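You operate a simulated robot arm through the tools that you are given. There is no shell and no other tool.

You are at the controls of a simulated robot arm. One attempt, no reset.

## Task
Open the red driver's air, tighten the three cover nuts with it and shut the air again.
Fine: one run each, no red lamp; hang the driver up.

Only the result counts: the job must be done as asked and must still hold three seconds after the hand-in. Knocking over, shifting, dropping, spilling or breaking anything else fails it. Lids that push on must go on centred and level and be pressed home; caps that screw on are set level and turned clockwise until they are tight.

## Robot
A 7-joint arm with a two-finger parallel gripper, fixed in place. Base frame: the origin is on the floor under the middle of its stand, x ahead of it, y to its left, z up. Readings come in mm, rad, newtons and seconds.
With the tool pointing down near the work surface it reaches from about 240 to 860 mm from the base axis. Its first joint turns from -0.297 to 2.199 rad. Payload 1.57 kg.
The TCP is the grasp point between the finger pads, 30 mm short of the fingertips. In the tool frame z runs along the fingers and y along their closing line. Largest opening 80 mm; finger width 17, thickness 12; the body of the gripper, 40 by 82 mm, starts 80 mm behind the TCP.
Orientation is told as [roll, pitch, yaw] about the base's x, y, z axes, in that order, counted from this pose: with the fingers straight down and closing along the base's y, the tool's x points along the base's -x, its y along +y and its z along -z.

## Interface
- The arm moves only by the tool nudge_tool. Its argument "moves" is one flat list of numbers, 7 for each row, row after row: the shift along the tool's x, y, z in units of 250 mm (1.0 is 250 mm), then the turn, a rotation vector about the tool's x, y, z in units of 180 degrees (1.0 is 180 degrees), then the finger opening in mm, from 0 to 80. In form: [x, y, z, ax, ay, az, claw, x, y, z, ax, ay, az, claw, ...]. A call has 1 to 20 rows; each row is the pose to reach, as a shift and turn from the pose commanded when the call began, along the tool's axes at that moment. A call with a number of a shift or a turn outside -1 to 1 is refused whole. A row lasts 0.2 s, in which the tool goes at most 50 mm and 0.15 rad; a call with a longer step from one row to the next is refused whole, and so is a gripper value outside its range. A pose out of reach is approached as far as the arm can. The call stops where the force on the tool passes 40 N (or 10 N more than at its start, if that is more) or the arm is blocked; 0.2 s more then pass. The fingers move at their own pace (about 45 mm/s each) and stop on an object; they squeeze with about 23 N. The grip force told is the motor's: it shows also when the fingers shut on nothing. Time passes only in rows, and 0.2 s behind the last, so rows that repeat a pose let the fingers close. The reply holds the time, the measured pose of the TCP, the force on the tool along the base axes, the opening and the grip force, in the units named above and with some noise, with the torque about the TCP (base axes, N m) and any sound that the robot's microphone picked up.
- Cameras (640 x 400 px; columns grow to the right, rows downward): "scene" is fixed at [220.9, -499.6, 1848.9]; the picture's right is [0.77, -0.64, 0.00], its down [-0.63, -0.75, -0.20] and it looks along [0.13, 0.16, -0.98] (base axes); focal length 214 px, centre (320, 200). "wrist" rides on the gripper at [72, -7, -122] in the tool frame; the picture's right is [0.09, 1.00, 0.00], its down [-0.84, 0.08, -0.54] and it looks along [-0.54, 0.05, 0.84] (tool axes); focal length 238 px, centre (320, 200). There is no depth. A picture from a camera that has moved, and an enlarged one, comes with that camera's place and axes in the base frame and with its lens.
- capture(camera): a new picture of that camera. It takes no simulated time.
- lift_body(by): slides the trunk up (or, below 0, down) by that many mm; the arm rides with it, the base frame stays. It gives what a move gives, with no picture.
- zoom(camera, box): a new picture of the part [left, top, right, bottom] of that camera's present view, enlarged. It takes no simulated time.
- finish_job(): hands the job in; it is judged then, once.

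Places have to be worked out from the pictures, the camera data and where the tool is seen. Open the gripper and draw the arm clear of the work before you hand the job in, unless the task says otherwise.

The tools are called after "Emit:" as name(argument=value, ...) on one line, values as JSON. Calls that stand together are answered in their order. nudge_tool: Moves the arm, as the interface text tells. Its arguments: {"type":"object","properties":{"moves":{"type":"array","items":{"type":"number"}}},"required":["moves"]} The other tools are called the same way: lift_body (by) moves the trunk up or down; capture (camera) takes a picture; zoom (camera, box) takes an enlarged picture of a part of a camera's view; finish_job () hands the job in.

At the start:

```text
time: 0.0
position: [433.0, -21.9, 1432.4]
ee_rot: [0.0, 0.0, 0.0]
wrist_force: [-0.5, -0.3, 0.2]
torque: [0.01, 0.0, -0.01]
width: 80.0
finger_force: 0.0
trunk travel left (down, up): [-725.0, 65.0]
```

scene: 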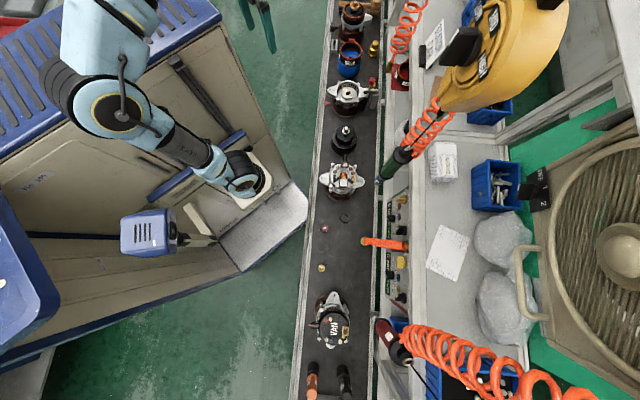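
wrist: 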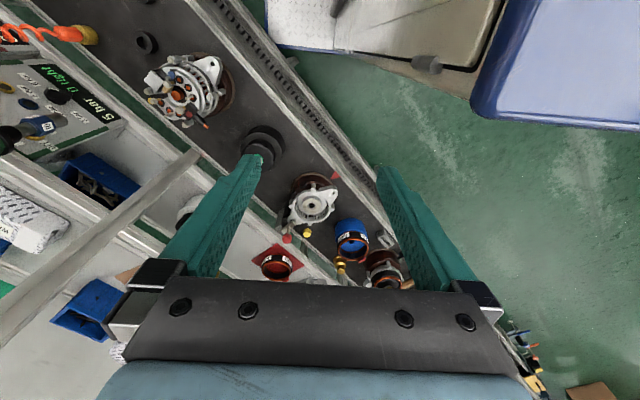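

I'll start by looking closer at the scene from both cameras before moving anything.

Emit:
zoom(camera="scene", box=[290, 0, 450, 100])

Emit:
zoom(camera="scene", box=[290, 100, 450, 200])

Emit:
zoom(camera="scene", box=[290, 190, 450, 290])

Emit:
zoom(camera="scene", box=[290, 290, 466, 400])

Emit:
zoom(camera="wrist", box=[0, 0, 320, 200])

```text
4.00 times, centred on (370, 50) of scene
camera zoom: at [220.9, -499.6, 1848.9], right [0.77, -0.64, 0.0], down [-0.63, -0.75, -0.2], along [0.13, 0.16, -0.98], focal length 858 px, centre (120, 800)
```

zoom: 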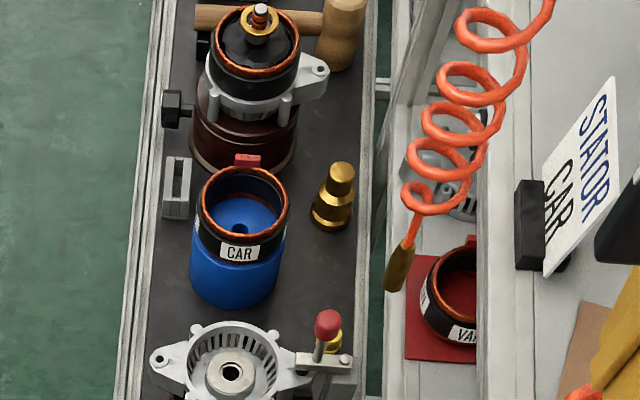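

```text
4.00 times, centred on (370, 150) of scene
camera zoom: at [220.9, -499.6, 1848.9], right [0.77, -0.64, 0.0], down [-0.63, -0.75, -0.2], along [0.13, 0.16, -0.98], focal length 858 px, centre (120, 400)
```

zoom: 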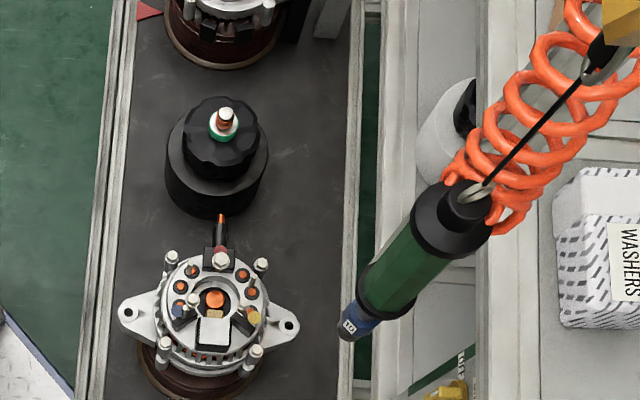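

```text
4.00 times, centred on (370, 240) of scene
camera zoom: at [220.9, -499.6, 1848.9], right [0.77, -0.64, 0.0], down [-0.63, -0.75, -0.2], along [0.13, 0.16, -0.98], focal length 858 px, centre (120, 40)
```

zoom: 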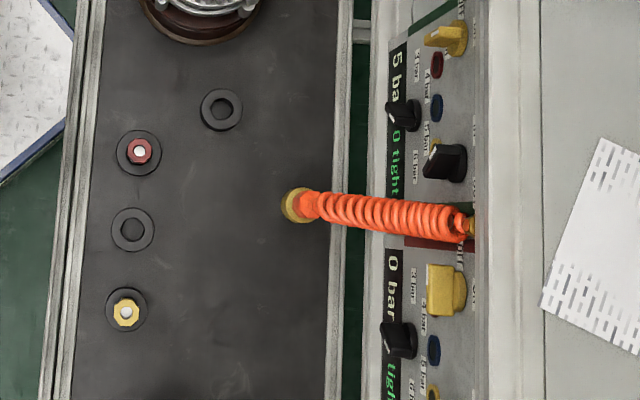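

```text
3.64 times, centred on (378, 345) of scene
camera zoom: at [220.9, -499.6, 1848.9], right [0.77, -0.64, 0.0], down [-0.63, -0.75, -0.2], along [0.13, 0.16, -0.98], focal length 780 px, centre (109, -327)
```

zoom: 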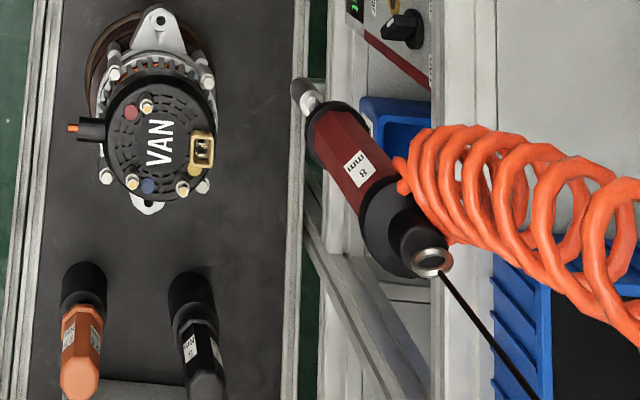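

```text
2.00 times, centred on (160, 100) of wrist
camera zoom: at [362.2, -28.4, 1553.3], right [-0.09, 1.0, 0.0], down [0.84, 0.08, 0.54], along [0.54, 0.05, -0.84], focal length 477 px, centre (640, 400)
```

zoom: 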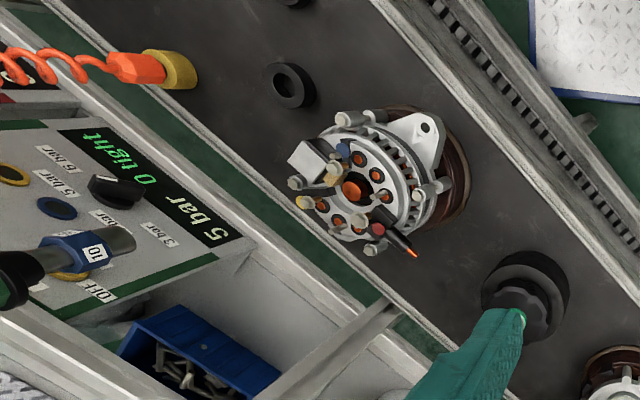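

The scene shows two drivers (green "10", red "8 mm"), each with a control panel. I'll zoom in tightly on the panels, labels and the VAN unit.

Emit:
zoom(camera="scene", box=[380, 185, 420, 250])

Emit:
zoom(camera="scene", box=[375, 245, 423, 275])

Emit:
zoom(camera="scene", box=[375, 270, 423, 300])

Emit:
zoom(camera="scene", box=[305, 285, 361, 320])

Emit:
zoom(camera="scene", box=[305, 315, 361, 350])

Emit:
zoom(camera="scene", box=[365, 310, 445, 360])

Emit:
zoom(camera="scene", box=[420, 215, 484, 285])

Emit:
zoom(camera="scene", box=[430, 130, 558, 210])

```text
6.15 times, centred on (400, 218) of scene
camera zoom: at [220.9, -499.6, 1848.9], right [0.77, -0.64, 0.0], down [-0.63, -0.75, -0.2], along [0.13, 0.16, -0.98], focal length 1320 px, centre (-172, 92)
```

zoom: 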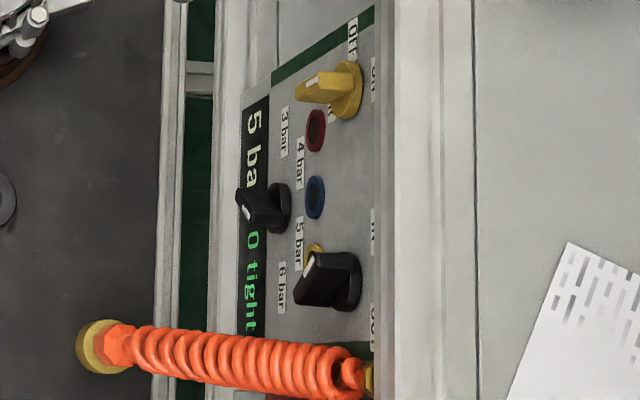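

```text
13.33 times, centred on (399, 260) of scene
camera zoom: at [220.9, -499.6, 1848.9], right [0.77, -0.64, 0.0], down [-0.63, -0.75, -0.2], along [0.13, 0.16, -0.98], focal length 2860 px, centre (-733, -600)
```

zoom: 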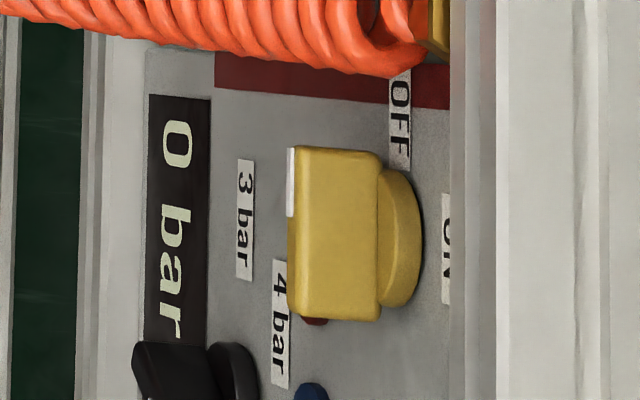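

```text
13.33 times, centred on (399, 285) of scene
camera zoom: at [220.9, -499.6, 1848.9], right [0.77, -0.64, 0.0], down [-0.63, -0.75, -0.2], along [0.13, 0.16, -0.98], focal length 2860 px, centre (-733, -933)
```

zoom: 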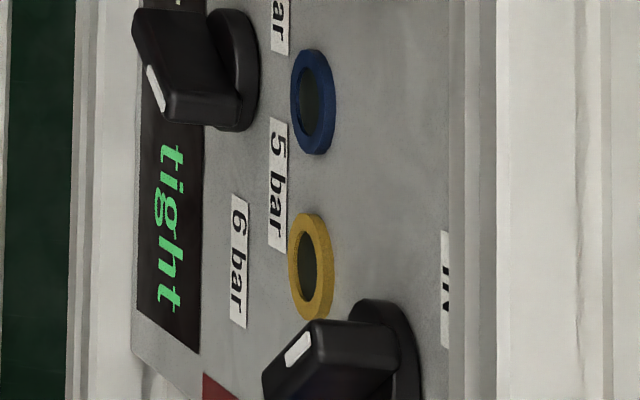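

```text
11.43 times, centred on (333, 302) of scene
camera zoom: at [220.9, -499.6, 1848.9], right [0.77, -0.64, 0.0], down [-0.63, -0.75, -0.2], along [0.13, 0.16, -0.98], focal length 2451 px, centre (171, -971)
```

zoom: 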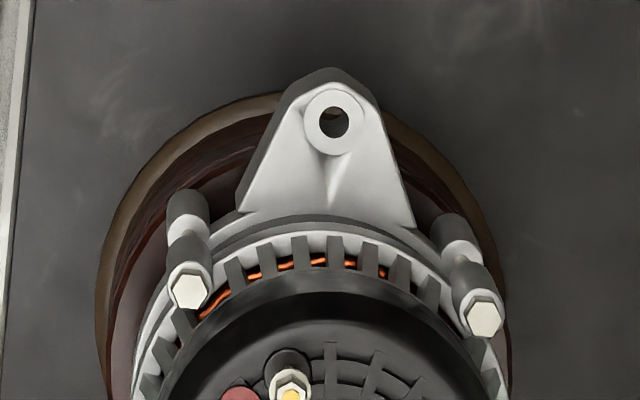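

```text
11.43 times, centred on (333, 332) of scene
camera zoom: at [220.9, -499.6, 1848.9], right [0.77, -0.64, 0.0], down [-0.63, -0.75, -0.2], along [0.13, 0.16, -0.98], focal length 2451 px, centre (171, -1314)
```

zoom: 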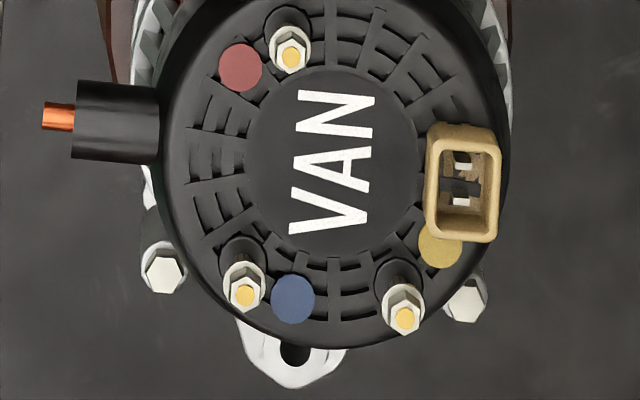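

```text
8.00 times, centred on (405, 335) of scene
camera zoom: at [220.9, -499.6, 1848.9], right [0.77, -0.64, 0.0], down [-0.63, -0.75, -0.2], along [0.13, 0.16, -0.98], focal length 1716 px, centre (-360, -880)
```

zoom: 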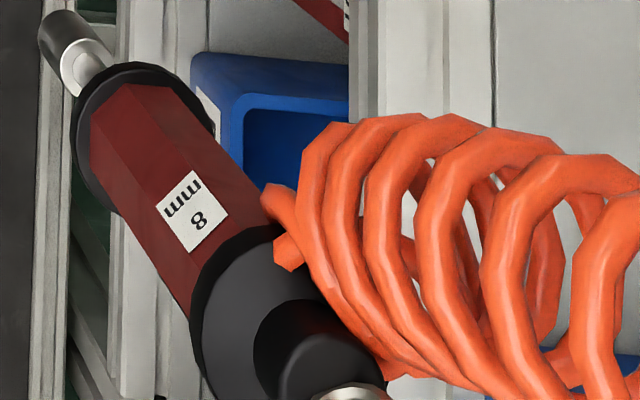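

```text
5.71 times, centred on (452, 250) of scene
camera zoom: at [220.9, -499.6, 1848.9], right [0.77, -0.64, 0.0], down [-0.63, -0.75, -0.2], along [0.13, 0.16, -0.98], focal length 1226 px, centre (-434, -86)
```

zoom: 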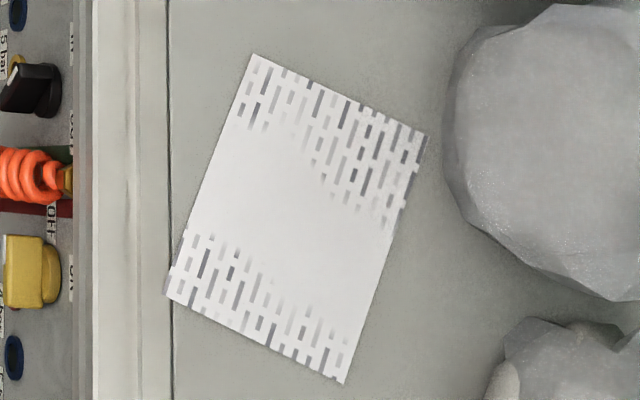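

```text
5.00 times, centred on (494, 170) of scene
camera zoom: at [220.9, -499.6, 1848.9], right [0.77, -0.64, 0.0], down [-0.63, -0.75, -0.2], along [0.13, 0.16, -0.98], focal length 1072 px, centre (-550, 350)
```

zoom: 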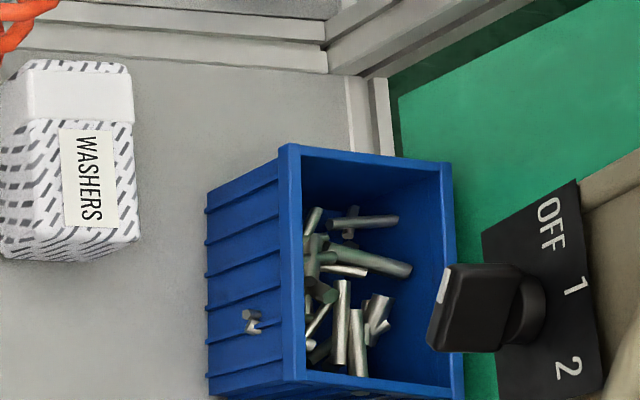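

I'll keep surveying: the remaining parts of the scene view for signs, labels or instructions (e.g. which pressure the VAN cover nuts need).

Emit:
zoom(camera="scene", box=[380, 0, 540, 100])

Emit:
zoom(camera="scene", box=[360, 300, 520, 400])

Emit:
zoom(camera="scene", box=[480, 200, 640, 300])

Emit:
zoom(camera="scene", box=[480, 300, 640, 400])

Emit:
zoom(camera="scene", box=[0, 0, 320, 200])

Emit:
zoom(camera="scene", box=[0, 200, 320, 400])

Emit:
zoom(camera="wrist", box=[0, 20, 128, 100])

Emit:
zoom(camera="wrist", box=[0, 200, 320, 400])

Emit:
zoom(camera="scene", box=[430, 0, 590, 100])

```text
4.00 times, centred on (460, 50) of scene
camera zoom: at [220.9, -499.6, 1848.9], right [0.77, -0.64, 0.0], down [-0.63, -0.75, -0.2], along [0.13, 0.16, -0.98], focal length 858 px, centre (-240, 800)
```

zoom: 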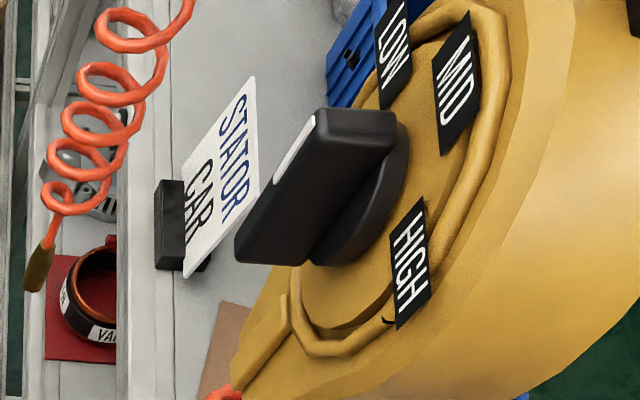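

```text
4.00 times, centred on (440, 350) of scene
camera zoom: at [220.9, -499.6, 1848.9], right [0.77, -0.64, 0.0], down [-0.63, -0.75, -0.2], along [0.13, 0.16, -0.98], focal length 858 px, centre (-160, -400)
```

zoom: 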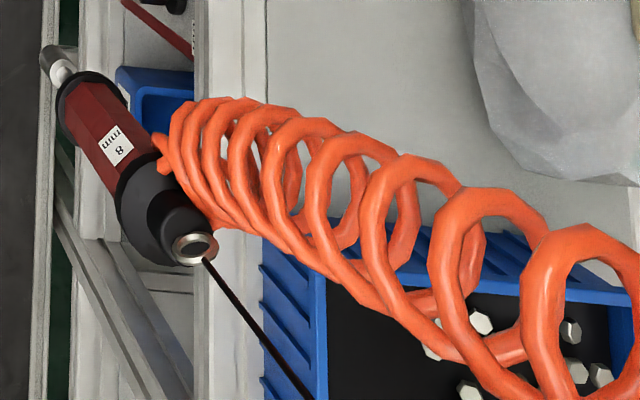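

```text
4.00 times, centred on (560, 250) of scene
camera zoom: at [220.9, -499.6, 1848.9], right [0.77, -0.64, 0.0], down [-0.63, -0.75, -0.2], along [0.13, 0.16, -0.98], focal length 858 px, centre (-640, 0)
```

zoom: 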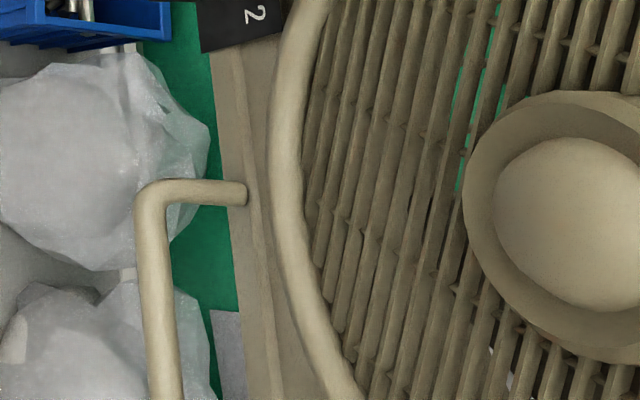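

```text
4.00 times, centred on (560, 350) of scene
camera zoom: at [220.9, -499.6, 1848.9], right [0.77, -0.64, 0.0], down [-0.63, -0.75, -0.2], along [0.13, 0.16, -0.98], focal length 858 px, centre (-640, -400)
```

zoom: 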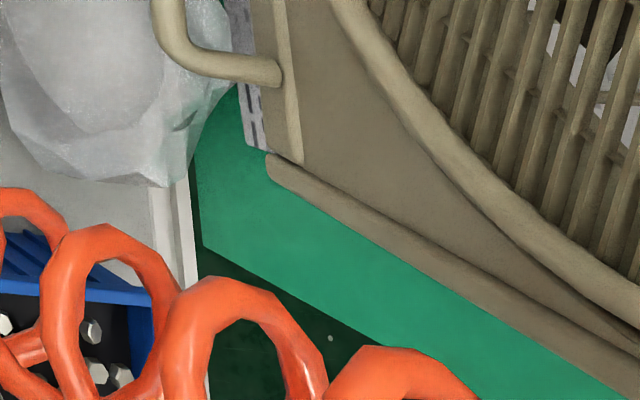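

```text
2.00 times, centred on (160, 100) of scene
camera zoom: at [220.9, -499.6, 1848.9], right [0.77, -0.64, 0.0], down [-0.63, -0.75, -0.2], along [0.13, 0.16, -0.98], focal length 429 px, centre (640, 400)
```

zoom: 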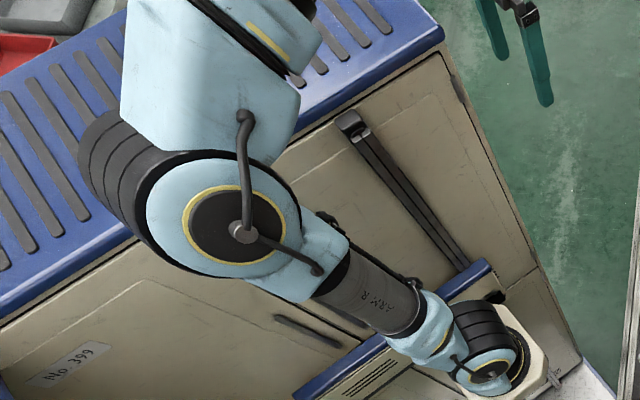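

```text
2.00 times, centred on (160, 300) of scene
camera zoom: at [220.9, -499.6, 1848.9], right [0.77, -0.64, 0.0], down [-0.63, -0.75, -0.2], along [0.13, 0.16, -0.98], focal length 429 px, centre (640, 0)
```

zoom: 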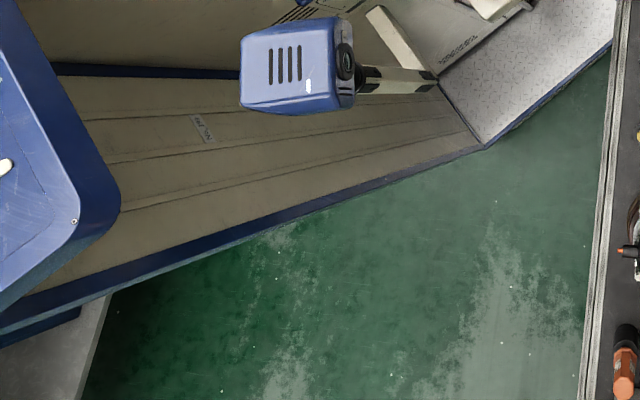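

```text
5.00 times, centred on (64, 60) of wrist
camera zoom: at [362.2, -28.4, 1553.3], right [-0.09, 1.0, 0.0], down [0.84, 0.08, 0.54], along [0.54, 0.05, -0.84], focal length 1192 px, centre (1600, 900)
```

zoom: 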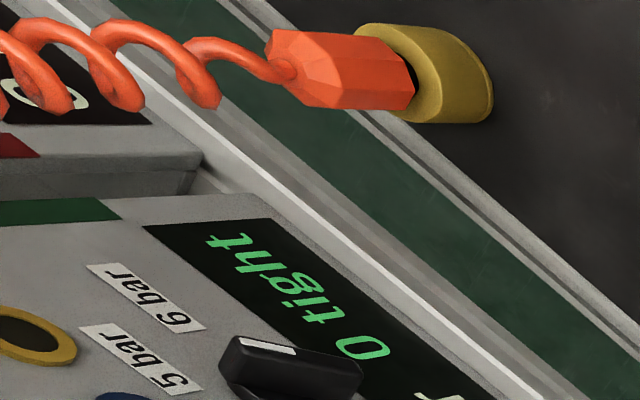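

```text
2.00 times, centred on (160, 300) of wrist
camera zoom: at [362.2, -28.4, 1553.3], right [-0.09, 1.0, 0.0], down [0.84, 0.08, 0.54], along [0.54, 0.05, -0.84], focal length 477 px, centre (640, 0)
```

zoom: 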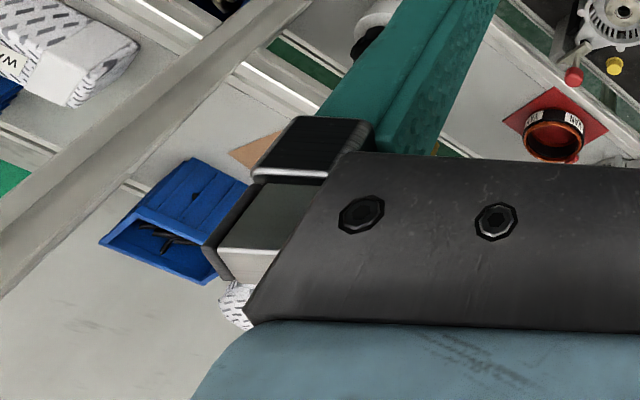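

```text
4.00 times, centred on (510, 50) of scene
camera zoom: at [220.9, -499.6, 1848.9], right [0.77, -0.64, 0.0], down [-0.63, -0.75, -0.2], along [0.13, 0.16, -0.98], focal length 858 px, centre (-440, 800)
```

zoom: 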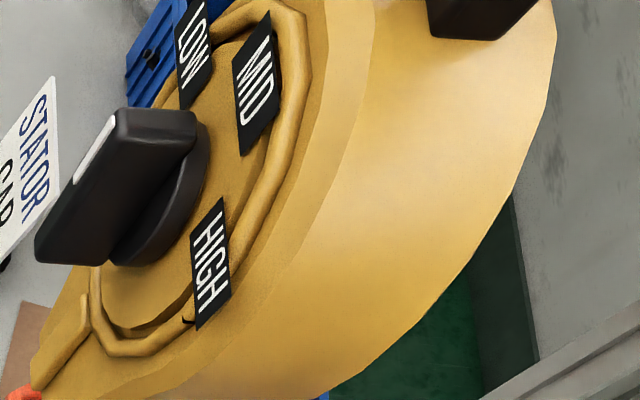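

The pictures give the top of the uncovered unit at about (480,-339,990), and the VAN unit near (80,-740,1000), far along −y. I'll first move in the air 250 mm toward −y while yawing outward, to learn the reach and get a better wrist view.

Emit:
nudge_tool(moves=[0, -0.2, 0, 0, 0, 0.045, 80, 0, -0.4, 0, 0, 0, 0.09, 80, 0, -0.6, 0, 0, 0, 0.135, 80, 0, -0.8, 0, 0, 0, 0.18, 80, 0, -1.0, 0, 0, 0, 0.22, 80])

```text
time: 1.2
position: [432.5, -269.6, 1429.9]
ee_rot: [0.001, 0.002, -0.693]
wrist_force: [0.0, 0.7, 1.3]
torque: [-0.05, 0.0, -0.05]
width: 80.1
finger_force: 0.1
trunk travel left (down, up): [-725.0, 65.0]
```

The move went as commanded. I'll look at the new wrist picture.

Emit:
capture(camera="wrist")

Emit:
capture(camera="scene")

```text
taken
camera wrist: at [374.4, -229.3, 1551.2], right [0.56, 0.83, 0.0], down [0.69, -0.47, 0.54], along [0.45, -0.31, -0.84], focal length 238 px, centre (320, 200)
```

wrist: 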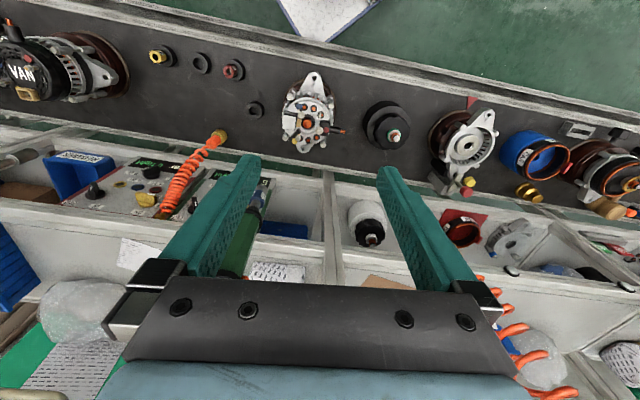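

```text
taken
```

scene: 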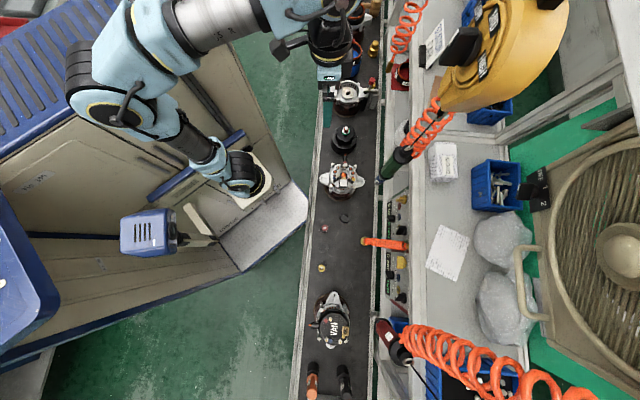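

The arm is the light-blue one, and the wrist camera now sees the panels. I'll zoom in on the red panel and the labelled bin.

Emit:
zoom(camera="wrist", box=[40, 130, 200, 230])

Emit:
zoom(camera="wrist", box=[60, 150, 156, 210])

Emit:
zoom(camera="wrist", box=[0, 0, 160, 100])

Emit:
zoom(camera="wrist", box=[100, 20, 260, 120])

```text
4.00 times, centred on (120, 180) of wrist
camera zoom: at [374.4, -229.3, 1551.2], right [0.56, 0.83, 0.0], down [0.69, -0.47, 0.54], along [0.45, -0.31, -0.84], focal length 953 px, centre (1120, 280)
```

zoom: 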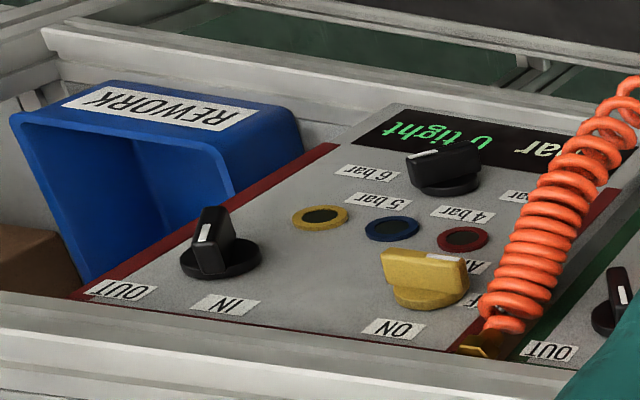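

```text
6.67 times, centred on (108, 180) of wrist
camera zoom: at [374.4, -229.3, 1551.2], right [0.56, 0.83, 0.0], down [0.69, -0.47, 0.54], along [0.45, -0.31, -0.84], focal length 1589 px, centre (1733, 333)
```

zoom: 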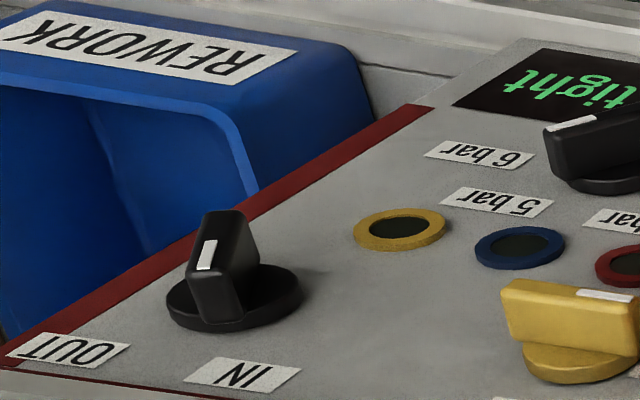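

```text
4.00 times, centred on (80, 50) of wrist
camera zoom: at [374.4, -229.3, 1551.2], right [0.56, 0.83, 0.0], down [0.69, -0.47, 0.54], along [0.45, -0.31, -0.84], focal length 953 px, centre (1280, 800)
```

zoom: 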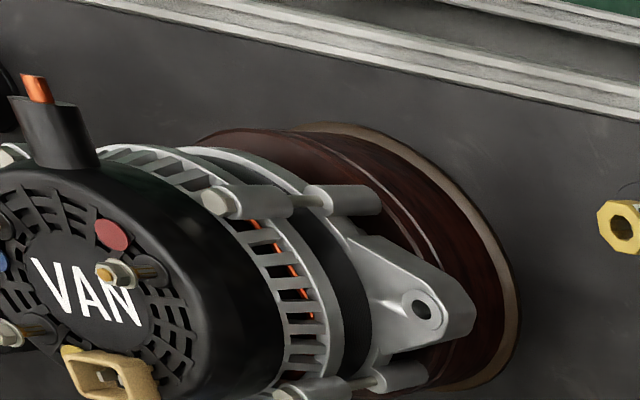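

```text
4.00 times, centred on (180, 70) of wrist
camera zoom: at [374.4, -229.3, 1551.2], right [0.56, 0.83, 0.0], down [0.69, -0.47, 0.54], along [0.45, -0.31, -0.84], focal length 953 px, centre (880, 720)
```

zoom: 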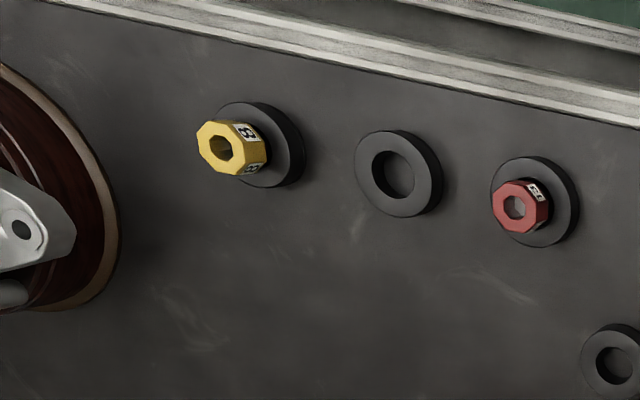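

The red panel's yellow valve triangulates to about (393,-719,1090), and the VAN top to about (68,-763,1000). I'll move in the air further toward them, yawing outward, to see both from closer up.

Emit:
nudge_tool(moves=[-0.03, -0.19, 0, 0, 0, 0.025, 80, -0.06, -0.38, 0, 0, 0, 0.05, 80, -0.09, -0.57, 0, 0, 0, 0.075, 80, -0.12, -0.76, 0, 0, 0, 0.1, 80, -0.15, -0.95, 0, 0, 0, 0.12, 80])

Emit:
capture(camera="wrist")

Emit:
capture(camera="scene")

```text
time: 2.4
position: [313.1, -481.0, 1432.5]
ee_rot: [0.001, 0.001, -1.066]
wrist_force: [0.0, 0.5, -0.2]
torque: [-0.04, 0.01, 0.0]
width: 79.8
finger_force: 0.1
trunk travel left (down, up): [-725.0, 65.0]
```

```text
taken
camera wrist: at [274.0, -421.6, 1555.0], right [0.83, 0.56, 0.0], down [0.47, -0.7, 0.54], along [0.3, -0.45, -0.84], focal length 238 px, centre (320, 200)
```

wrist: 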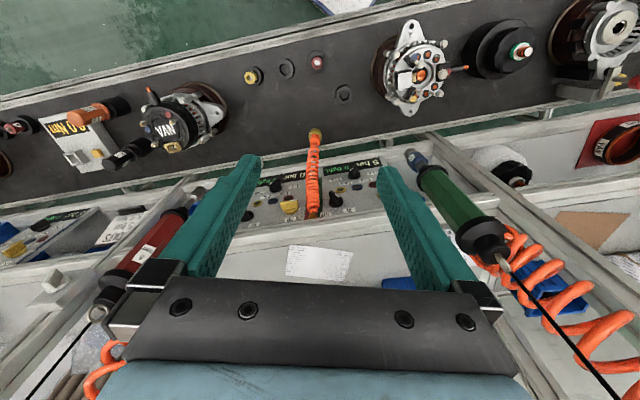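

```text
taken
```

scene: 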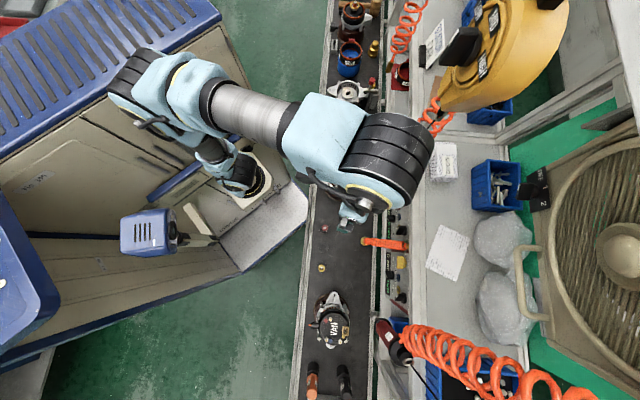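

The wrist view now shows much more, including a display at far left with the orange tools. Zooming in on each area.

Emit:
zoom(camera="wrist", box=[0, 80, 160, 180])

Emit:
zoom(camera="wrist", box=[0, 180, 160, 280])

Emit:
zoom(camera="wrist", box=[240, 150, 400, 250])

Emit:
zoom(camera="wrist", box=[240, 160, 320, 225])

Emit:
zoom(camera="wrist", box=[120, 70, 240, 160])

Emit:
zoom(camera="wrist", box=[280, 240, 370, 290])

Emit:
zoom(camera="wrist", box=[240, 40, 360, 110])

```text
4.00 times, centred on (80, 130) of wrist
camera zoom: at [274.0, -421.6, 1555.0], right [0.83, 0.56, 0.0], down [0.47, -0.7, 0.54], along [0.3, -0.45, -0.84], focal length 953 px, centre (1280, 480)
```

zoom: 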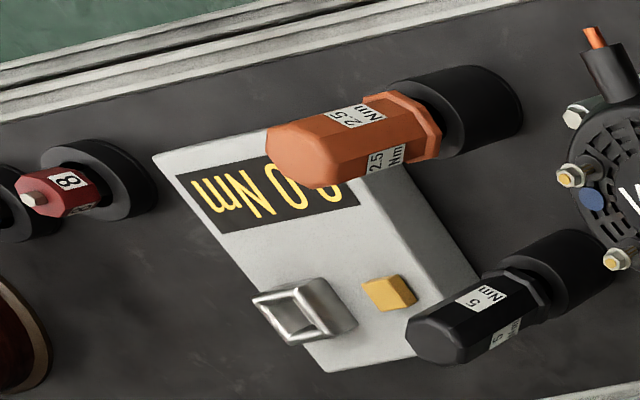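

```text
4.00 times, centred on (80, 230) of wrist
camera zoom: at [274.0, -421.6, 1555.0], right [0.83, 0.56, 0.0], down [0.47, -0.7, 0.54], along [0.3, -0.45, -0.84], focal length 953 px, centre (1280, 80)
```

zoom: 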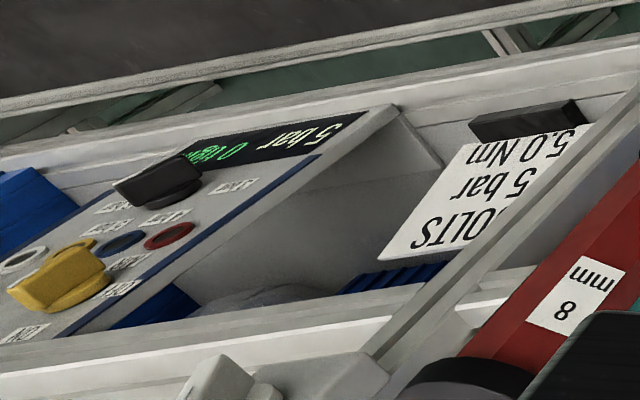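

```text
4.00 times, centred on (320, 200) of wrist
camera zoom: at [274.0, -421.6, 1555.0], right [0.83, 0.56, 0.0], down [0.47, -0.7, 0.54], along [0.3, -0.45, -0.84], focal length 953 px, centre (320, 200)
```

zoom: 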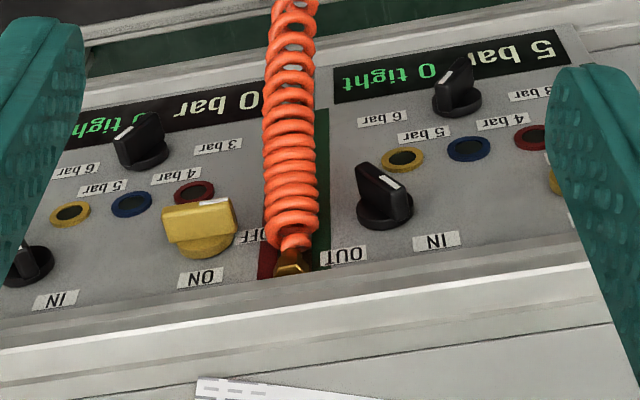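

```text
6.15 times, centred on (280, 192) of wrist
camera zoom: at [274.0, -421.6, 1555.0], right [0.83, 0.56, 0.0], down [0.47, -0.7, 0.54], along [0.3, -0.45, -0.84], focal length 1467 px, centre (566, 246)
```

zoom: 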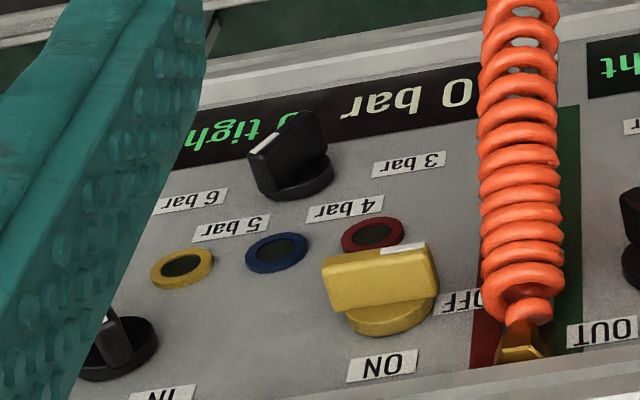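

```text
4.44 times, centred on (180, 115) of wrist
camera zoom: at [274.0, -421.6, 1555.0], right [0.83, 0.56, 0.0], down [0.47, -0.7, 0.54], along [0.3, -0.45, -0.84], focal length 1059 px, centre (942, 578)
```

zoom: 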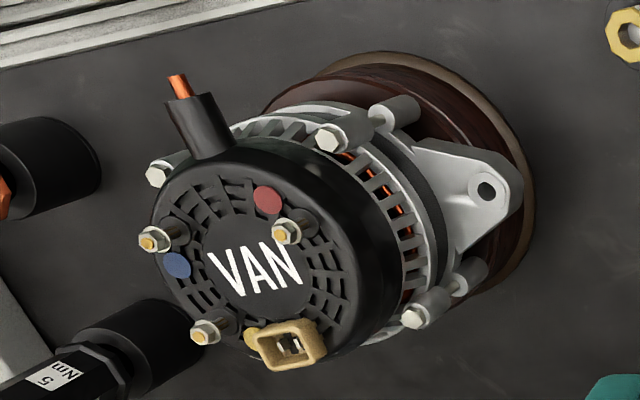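

```text
7.11 times, centred on (325, 265) of wrist
camera zoom: at [274.0, -421.6, 1555.0], right [0.83, 0.56, 0.0], down [0.47, -0.7, 0.54], along [0.3, -0.45, -0.84], focal length 1695 px, centre (284, -262)
```

zoom: 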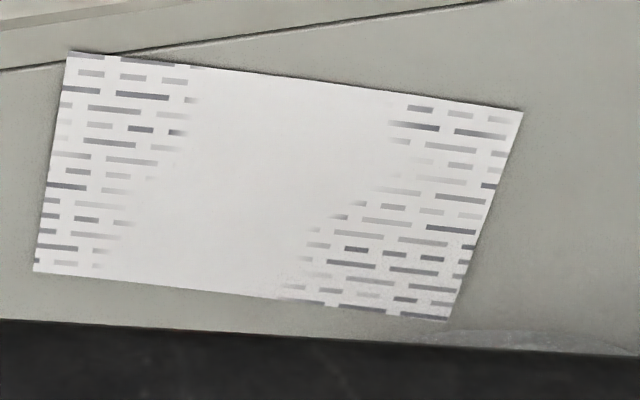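

```text
5.33 times, centred on (300, 75) of wrist
camera zoom: at [274.0, -421.6, 1555.0], right [0.83, 0.56, 0.0], down [0.47, -0.7, 0.54], along [0.3, -0.45, -0.84], focal length 1271 px, centre (427, 867)
```

zoom: 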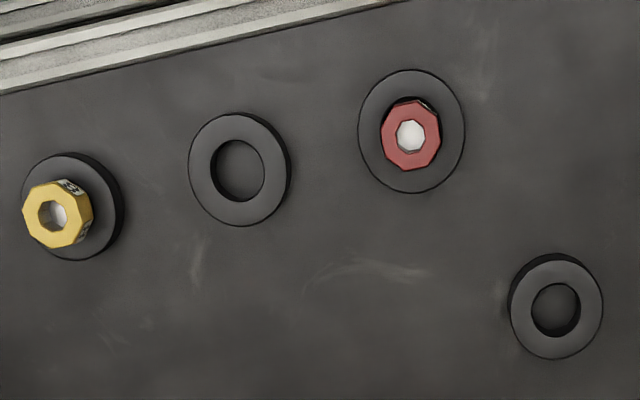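

A card reads "BOLTS 5 bar 5.0 Nm", and the red panel's pressure knob seems to point at 6 bar, so there's probably a similar card for the cover nuts. I'll move further along the line to look for it.

Emit:
nudge_tool(moves=[0.02, -0.17, 0, 0, 0, 0.027, 80, 0.04, -0.34, 0, 0, 0, 0.054, 80, 0.06, -0.51, 0, 0, 0, 0.08, 80, 0.08, -0.68, 0, 0, 0, 0.107, 80, 0.096, -0.83, 0, 0, 0, 0.133, 80])

Emit:
capture(camera="wrist")

Emit:
capture(camera="scene")

```text
time: 3.6
position: [118.0, -555.2, 1429.9]
ee_rot: [0.001, 0.0, -1.484]
wrist_force: [0.3, 0.6, 0.1]
torque: [-0.02, 0.01, -0.01]
width: 79.9
finger_force: 0.0
trunk travel left (down, up): [-725.0, 65.0]
```

```text
taken
camera wrist: at [105.8, -484.6, 1551.3], right [0.98, 0.18, 0.0], down [0.15, -0.83, 0.54], along [0.1, -0.53, -0.84], focal length 238 px, centre (320, 200)
```

wrist: 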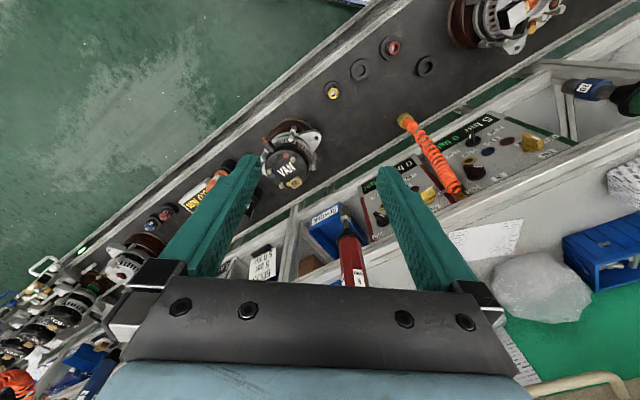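

```text
taken
```

scene: 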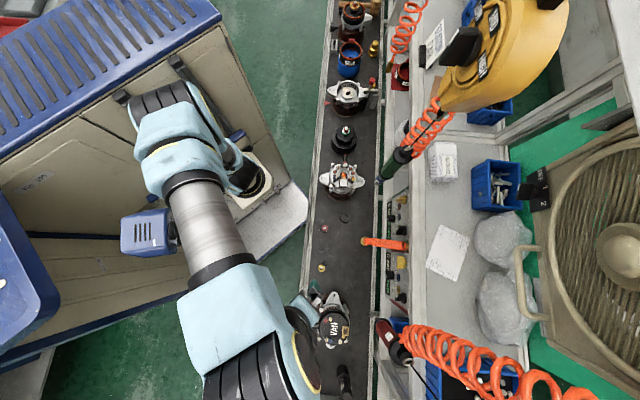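

Reach is fine so far. Zooming in on the cards, driver and surroundings in this view.

Emit:
zoom(camera="wrist", box=[210, 220, 310, 290])

Emit:
zoom(camera="wrist", box=[0, 230, 160, 330])

Emit:
zoom(camera="wrist", box=[300, 180, 400, 290])

Emit:
zoom(camera="wrist", box=[350, 150, 450, 240])

Emit:
zoom(camera="wrist", box=[240, 110, 340, 200])

Emit:
zoom(camera="wrist", box=[100, 150, 260, 250])

```text
5.71 times, centred on (260, 255) of wrist
camera zoom: at [105.8, -484.6, 1551.3], right [0.98, 0.18, 0.0], down [0.15, -0.83, 0.54], along [0.1, -0.53, -0.84], focal length 1362 px, centre (663, -114)
```

zoom: 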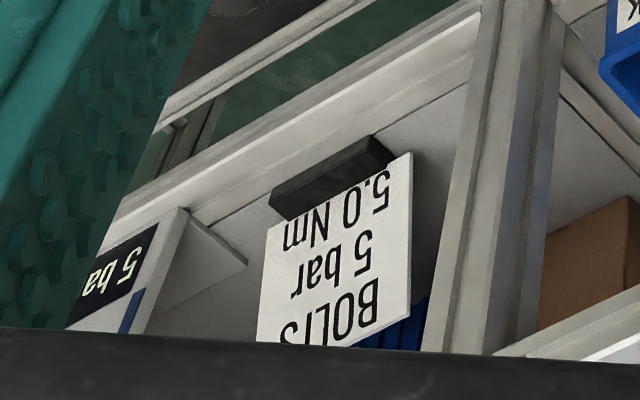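

```text
4.00 times, centred on (80, 280) of wrist
camera zoom: at [105.8, -484.6, 1551.3], right [0.98, 0.18, 0.0], down [0.15, -0.83, 0.54], along [0.1, -0.53, -0.84], focal length 953 px, centre (1280, -120)
```

zoom: 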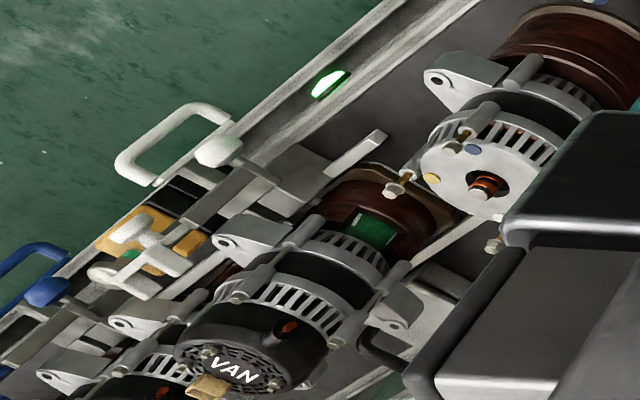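

```text
3.64 times, centred on (350, 235) of wrist
camera zoom: at [105.8, -484.6, 1551.3], right [0.98, 0.18, 0.0], down [0.15, -0.83, 0.54], along [0.1, -0.53, -0.84], focal length 867 px, centre (211, 73)
```

zoom: 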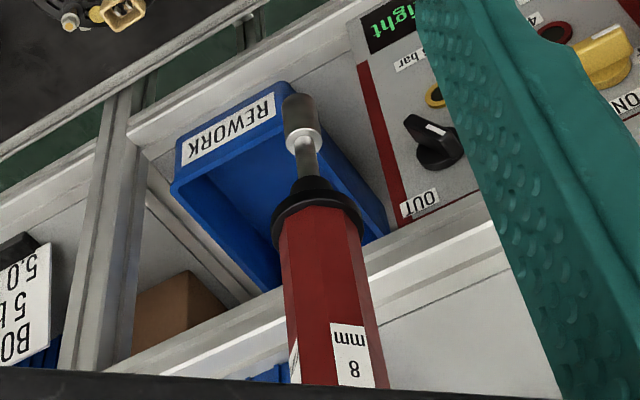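

```text
4.44 times, centred on (400, 195) of wrist
camera zoom: at [105.8, -484.6, 1551.3], right [0.98, 0.18, 0.0], down [0.15, -0.83, 0.54], along [0.1, -0.53, -0.84], focal length 1059 px, centre (-36, 222)
```

zoom: 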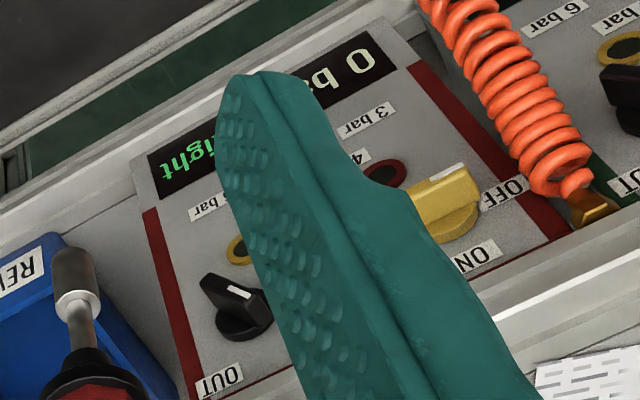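

```text
4.44 times, centred on (290, 155) of wrist
camera zoom: at [105.8, -484.6, 1551.3], right [0.98, 0.18, 0.0], down [0.15, -0.83, 0.54], along [0.1, -0.53, -0.84], focal length 1059 px, centre (453, 400)
```

zoom: 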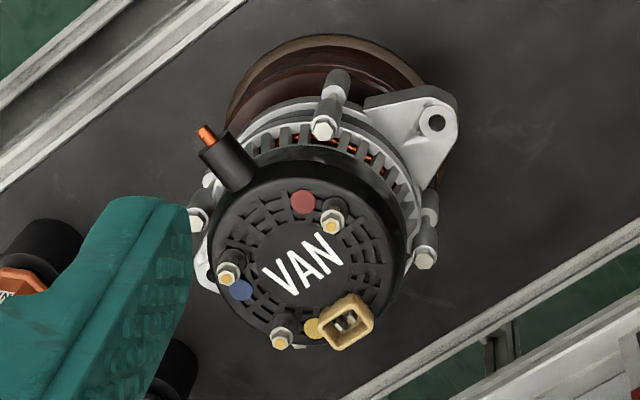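

```text
4.00 times, centred on (180, 200) of wrist
camera zoom: at [105.8, -484.6, 1551.3], right [0.98, 0.18, 0.0], down [0.15, -0.83, 0.54], along [0.1, -0.53, -0.84], focal length 953 px, centre (880, 200)
```

zoom: 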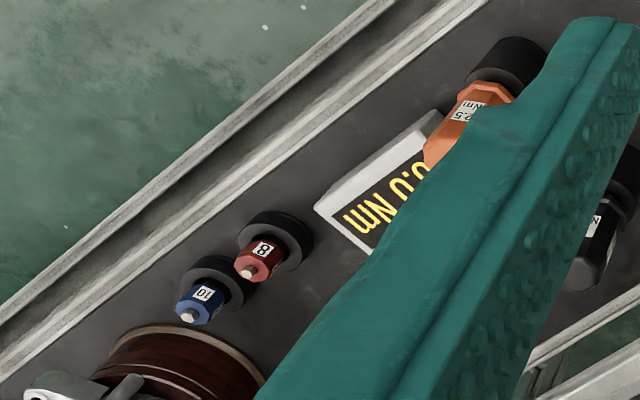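

I can now see the red driver (8 mm socket), the "REWORK" bin and the BOLTS card, but no card for cover nuts. I'll tilt the tool outward to look across the bench.

Emit:
nudge_tool(moves=[0.06, 0, 0, 0, -0.045, 0, 80, 0.12, 0, -0.04, 0, -0.09, 0, 80, 0.18, 0, -0.08, 0, -0.135, 0, 80, 0.24, 0, -0.12, 0, -0.18, 0, 80, 0.3, 0, -0.16, 0, -0.22, 0, 80])

Emit:
capture(camera="wrist")

```text
time: 4.8
position: [109.5, -506.8, 1464.7]
ee_rot: [0.003, -0.605, -1.481]
wrist_force: [0.0, -0.3, 0.1]
torque: [-0.04, 0.05, -0.05]
width: 79.9
finger_force: 0.0
out of reach, approached as far as the arm can: row 5
trunk travel left (down, up): [-725.0, 65.0]
```

```text
taken
camera wrist: at [92.4, -379.9, 1523.9], right [0.98, 0.17, -0.05], down [0.11, -0.37, 0.92], along [0.13, -0.91, -0.39], focal length 238 px, centre (320, 200)
```

wrist: 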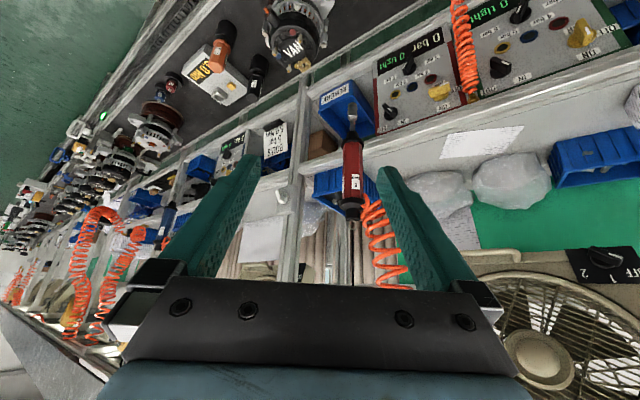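

A useful wide view. Zooming into the cards and panels seen here.

Emit:
zoom(camera="wrist", box=[180, 100, 340, 200])

Emit:
zoom(camera="wrist", box=[370, 0, 530, 130])

Emit:
zoom(camera="wrist", box=[0, 140, 200, 265])

Emit:
zoom(camera="wrist", box=[200, 180, 360, 280])

Emit:
zoom(camera="wrist", box=[370, 40, 460, 125])

Emit:
zoom(camera="wrist", box=[480, 100, 640, 200])

Emit:
zoom(camera="wrist", box=[300, 70, 420, 240])

```text
4.00 times, centred on (260, 150) of wrist
camera zoom: at [92.4, -379.9, 1523.9], right [0.98, 0.17, -0.05], down [0.11, -0.37, 0.92], along [0.13, -0.91, -0.39], focal length 953 px, centre (560, 400)
```

zoom: 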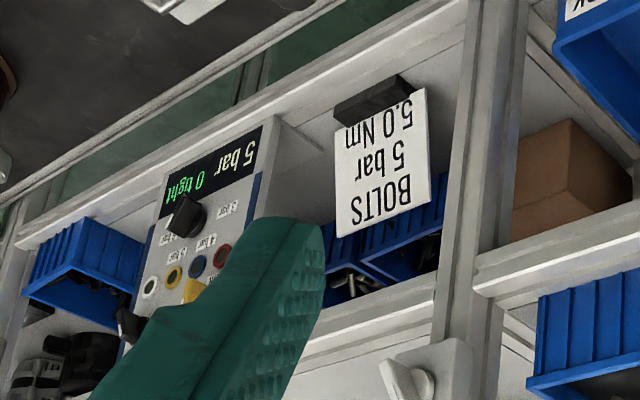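

```text
3.08 times, centred on (450, 65) of wrist
camera zoom: at [92.4, -379.9, 1523.9], right [0.98, 0.17, -0.05], down [0.11, -0.37, 0.92], along [0.13, -0.91, -0.39], focal length 733 px, centre (-80, 615)
```

zoom: 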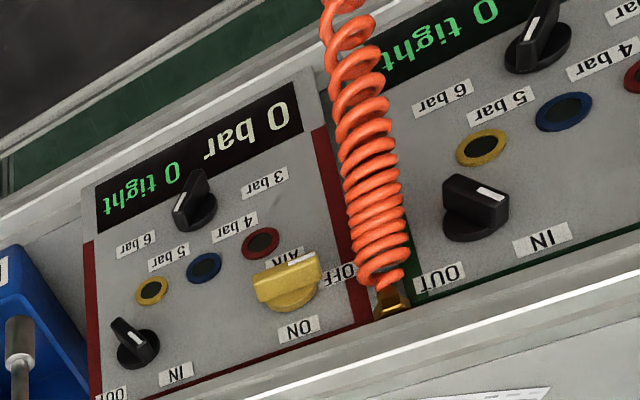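

```text
3.20 times, centred on (100, 202) of wrist
camera zoom: at [92.4, -379.9, 1523.9], right [0.98, 0.17, -0.05], down [0.11, -0.37, 0.92], along [0.13, -0.91, -0.39], focal length 763 px, centre (1024, 192)
```

zoom: 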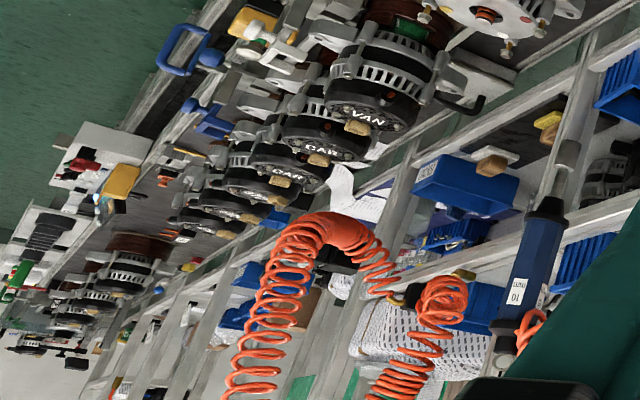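

```text
4.00 times, centred on (280, 230) of wrist
camera zoom: at [92.4, -379.9, 1523.9], right [0.98, 0.17, -0.05], down [0.11, -0.37, 0.92], along [0.13, -0.91, -0.39], focal length 953 px, centre (480, 80)
```

zoom: 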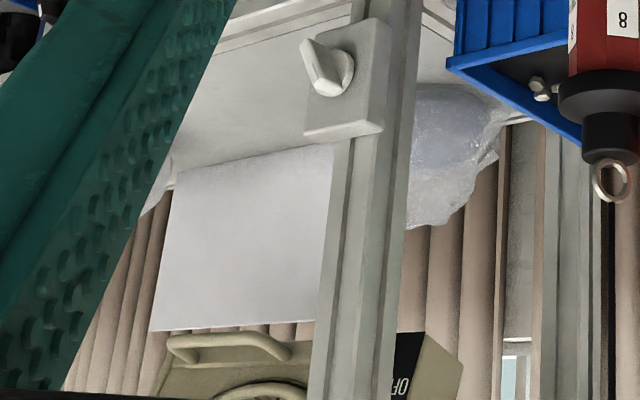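

```text
4.71 times, centred on (415, 82) of wrist
camera zoom: at [92.4, -379.9, 1523.9], right [0.98, 0.17, -0.05], down [0.11, -0.37, 0.92], along [0.13, -0.91, -0.39], focal length 1122 px, centre (-127, 753)
```

zoom: 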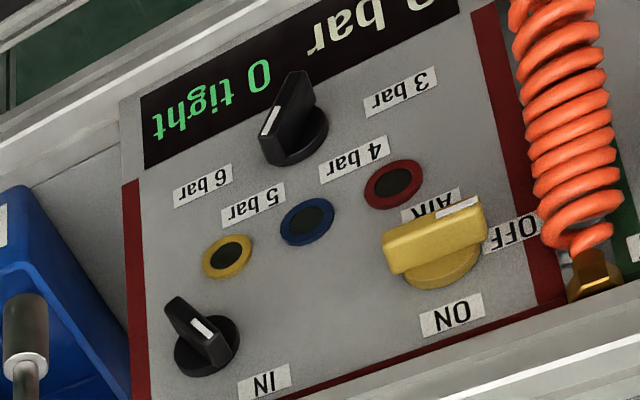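

```text
4.00 times, centred on (560, 150) of wrist
camera zoom: at [92.4, -379.9, 1523.9], right [0.98, 0.17, -0.05], down [0.11, -0.37, 0.92], along [0.13, -0.91, -0.39], focal length 953 px, centre (-640, 400)
```

zoom: 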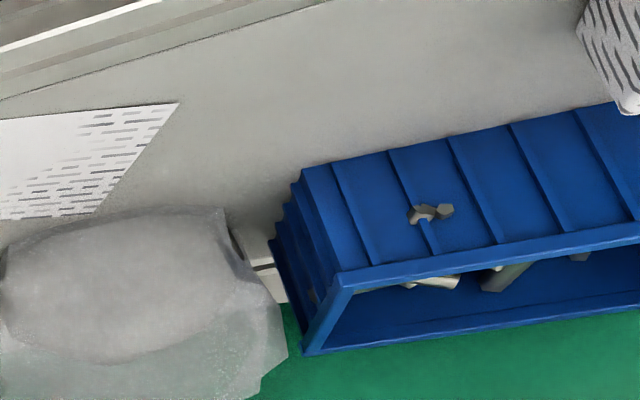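

```text
2.35 times, centred on (360, 155) of wrist
camera zoom: at [92.4, -379.9, 1523.9], right [0.98, 0.17, -0.05], down [0.11, -0.37, 0.92], along [0.13, -0.91, -0.39], focal length 561 px, centre (226, 306)
```

zoom: 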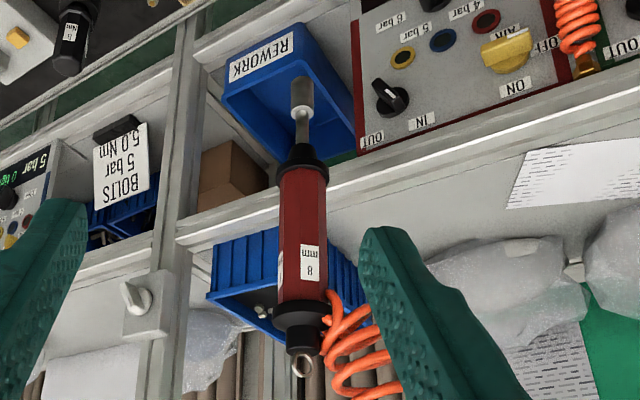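

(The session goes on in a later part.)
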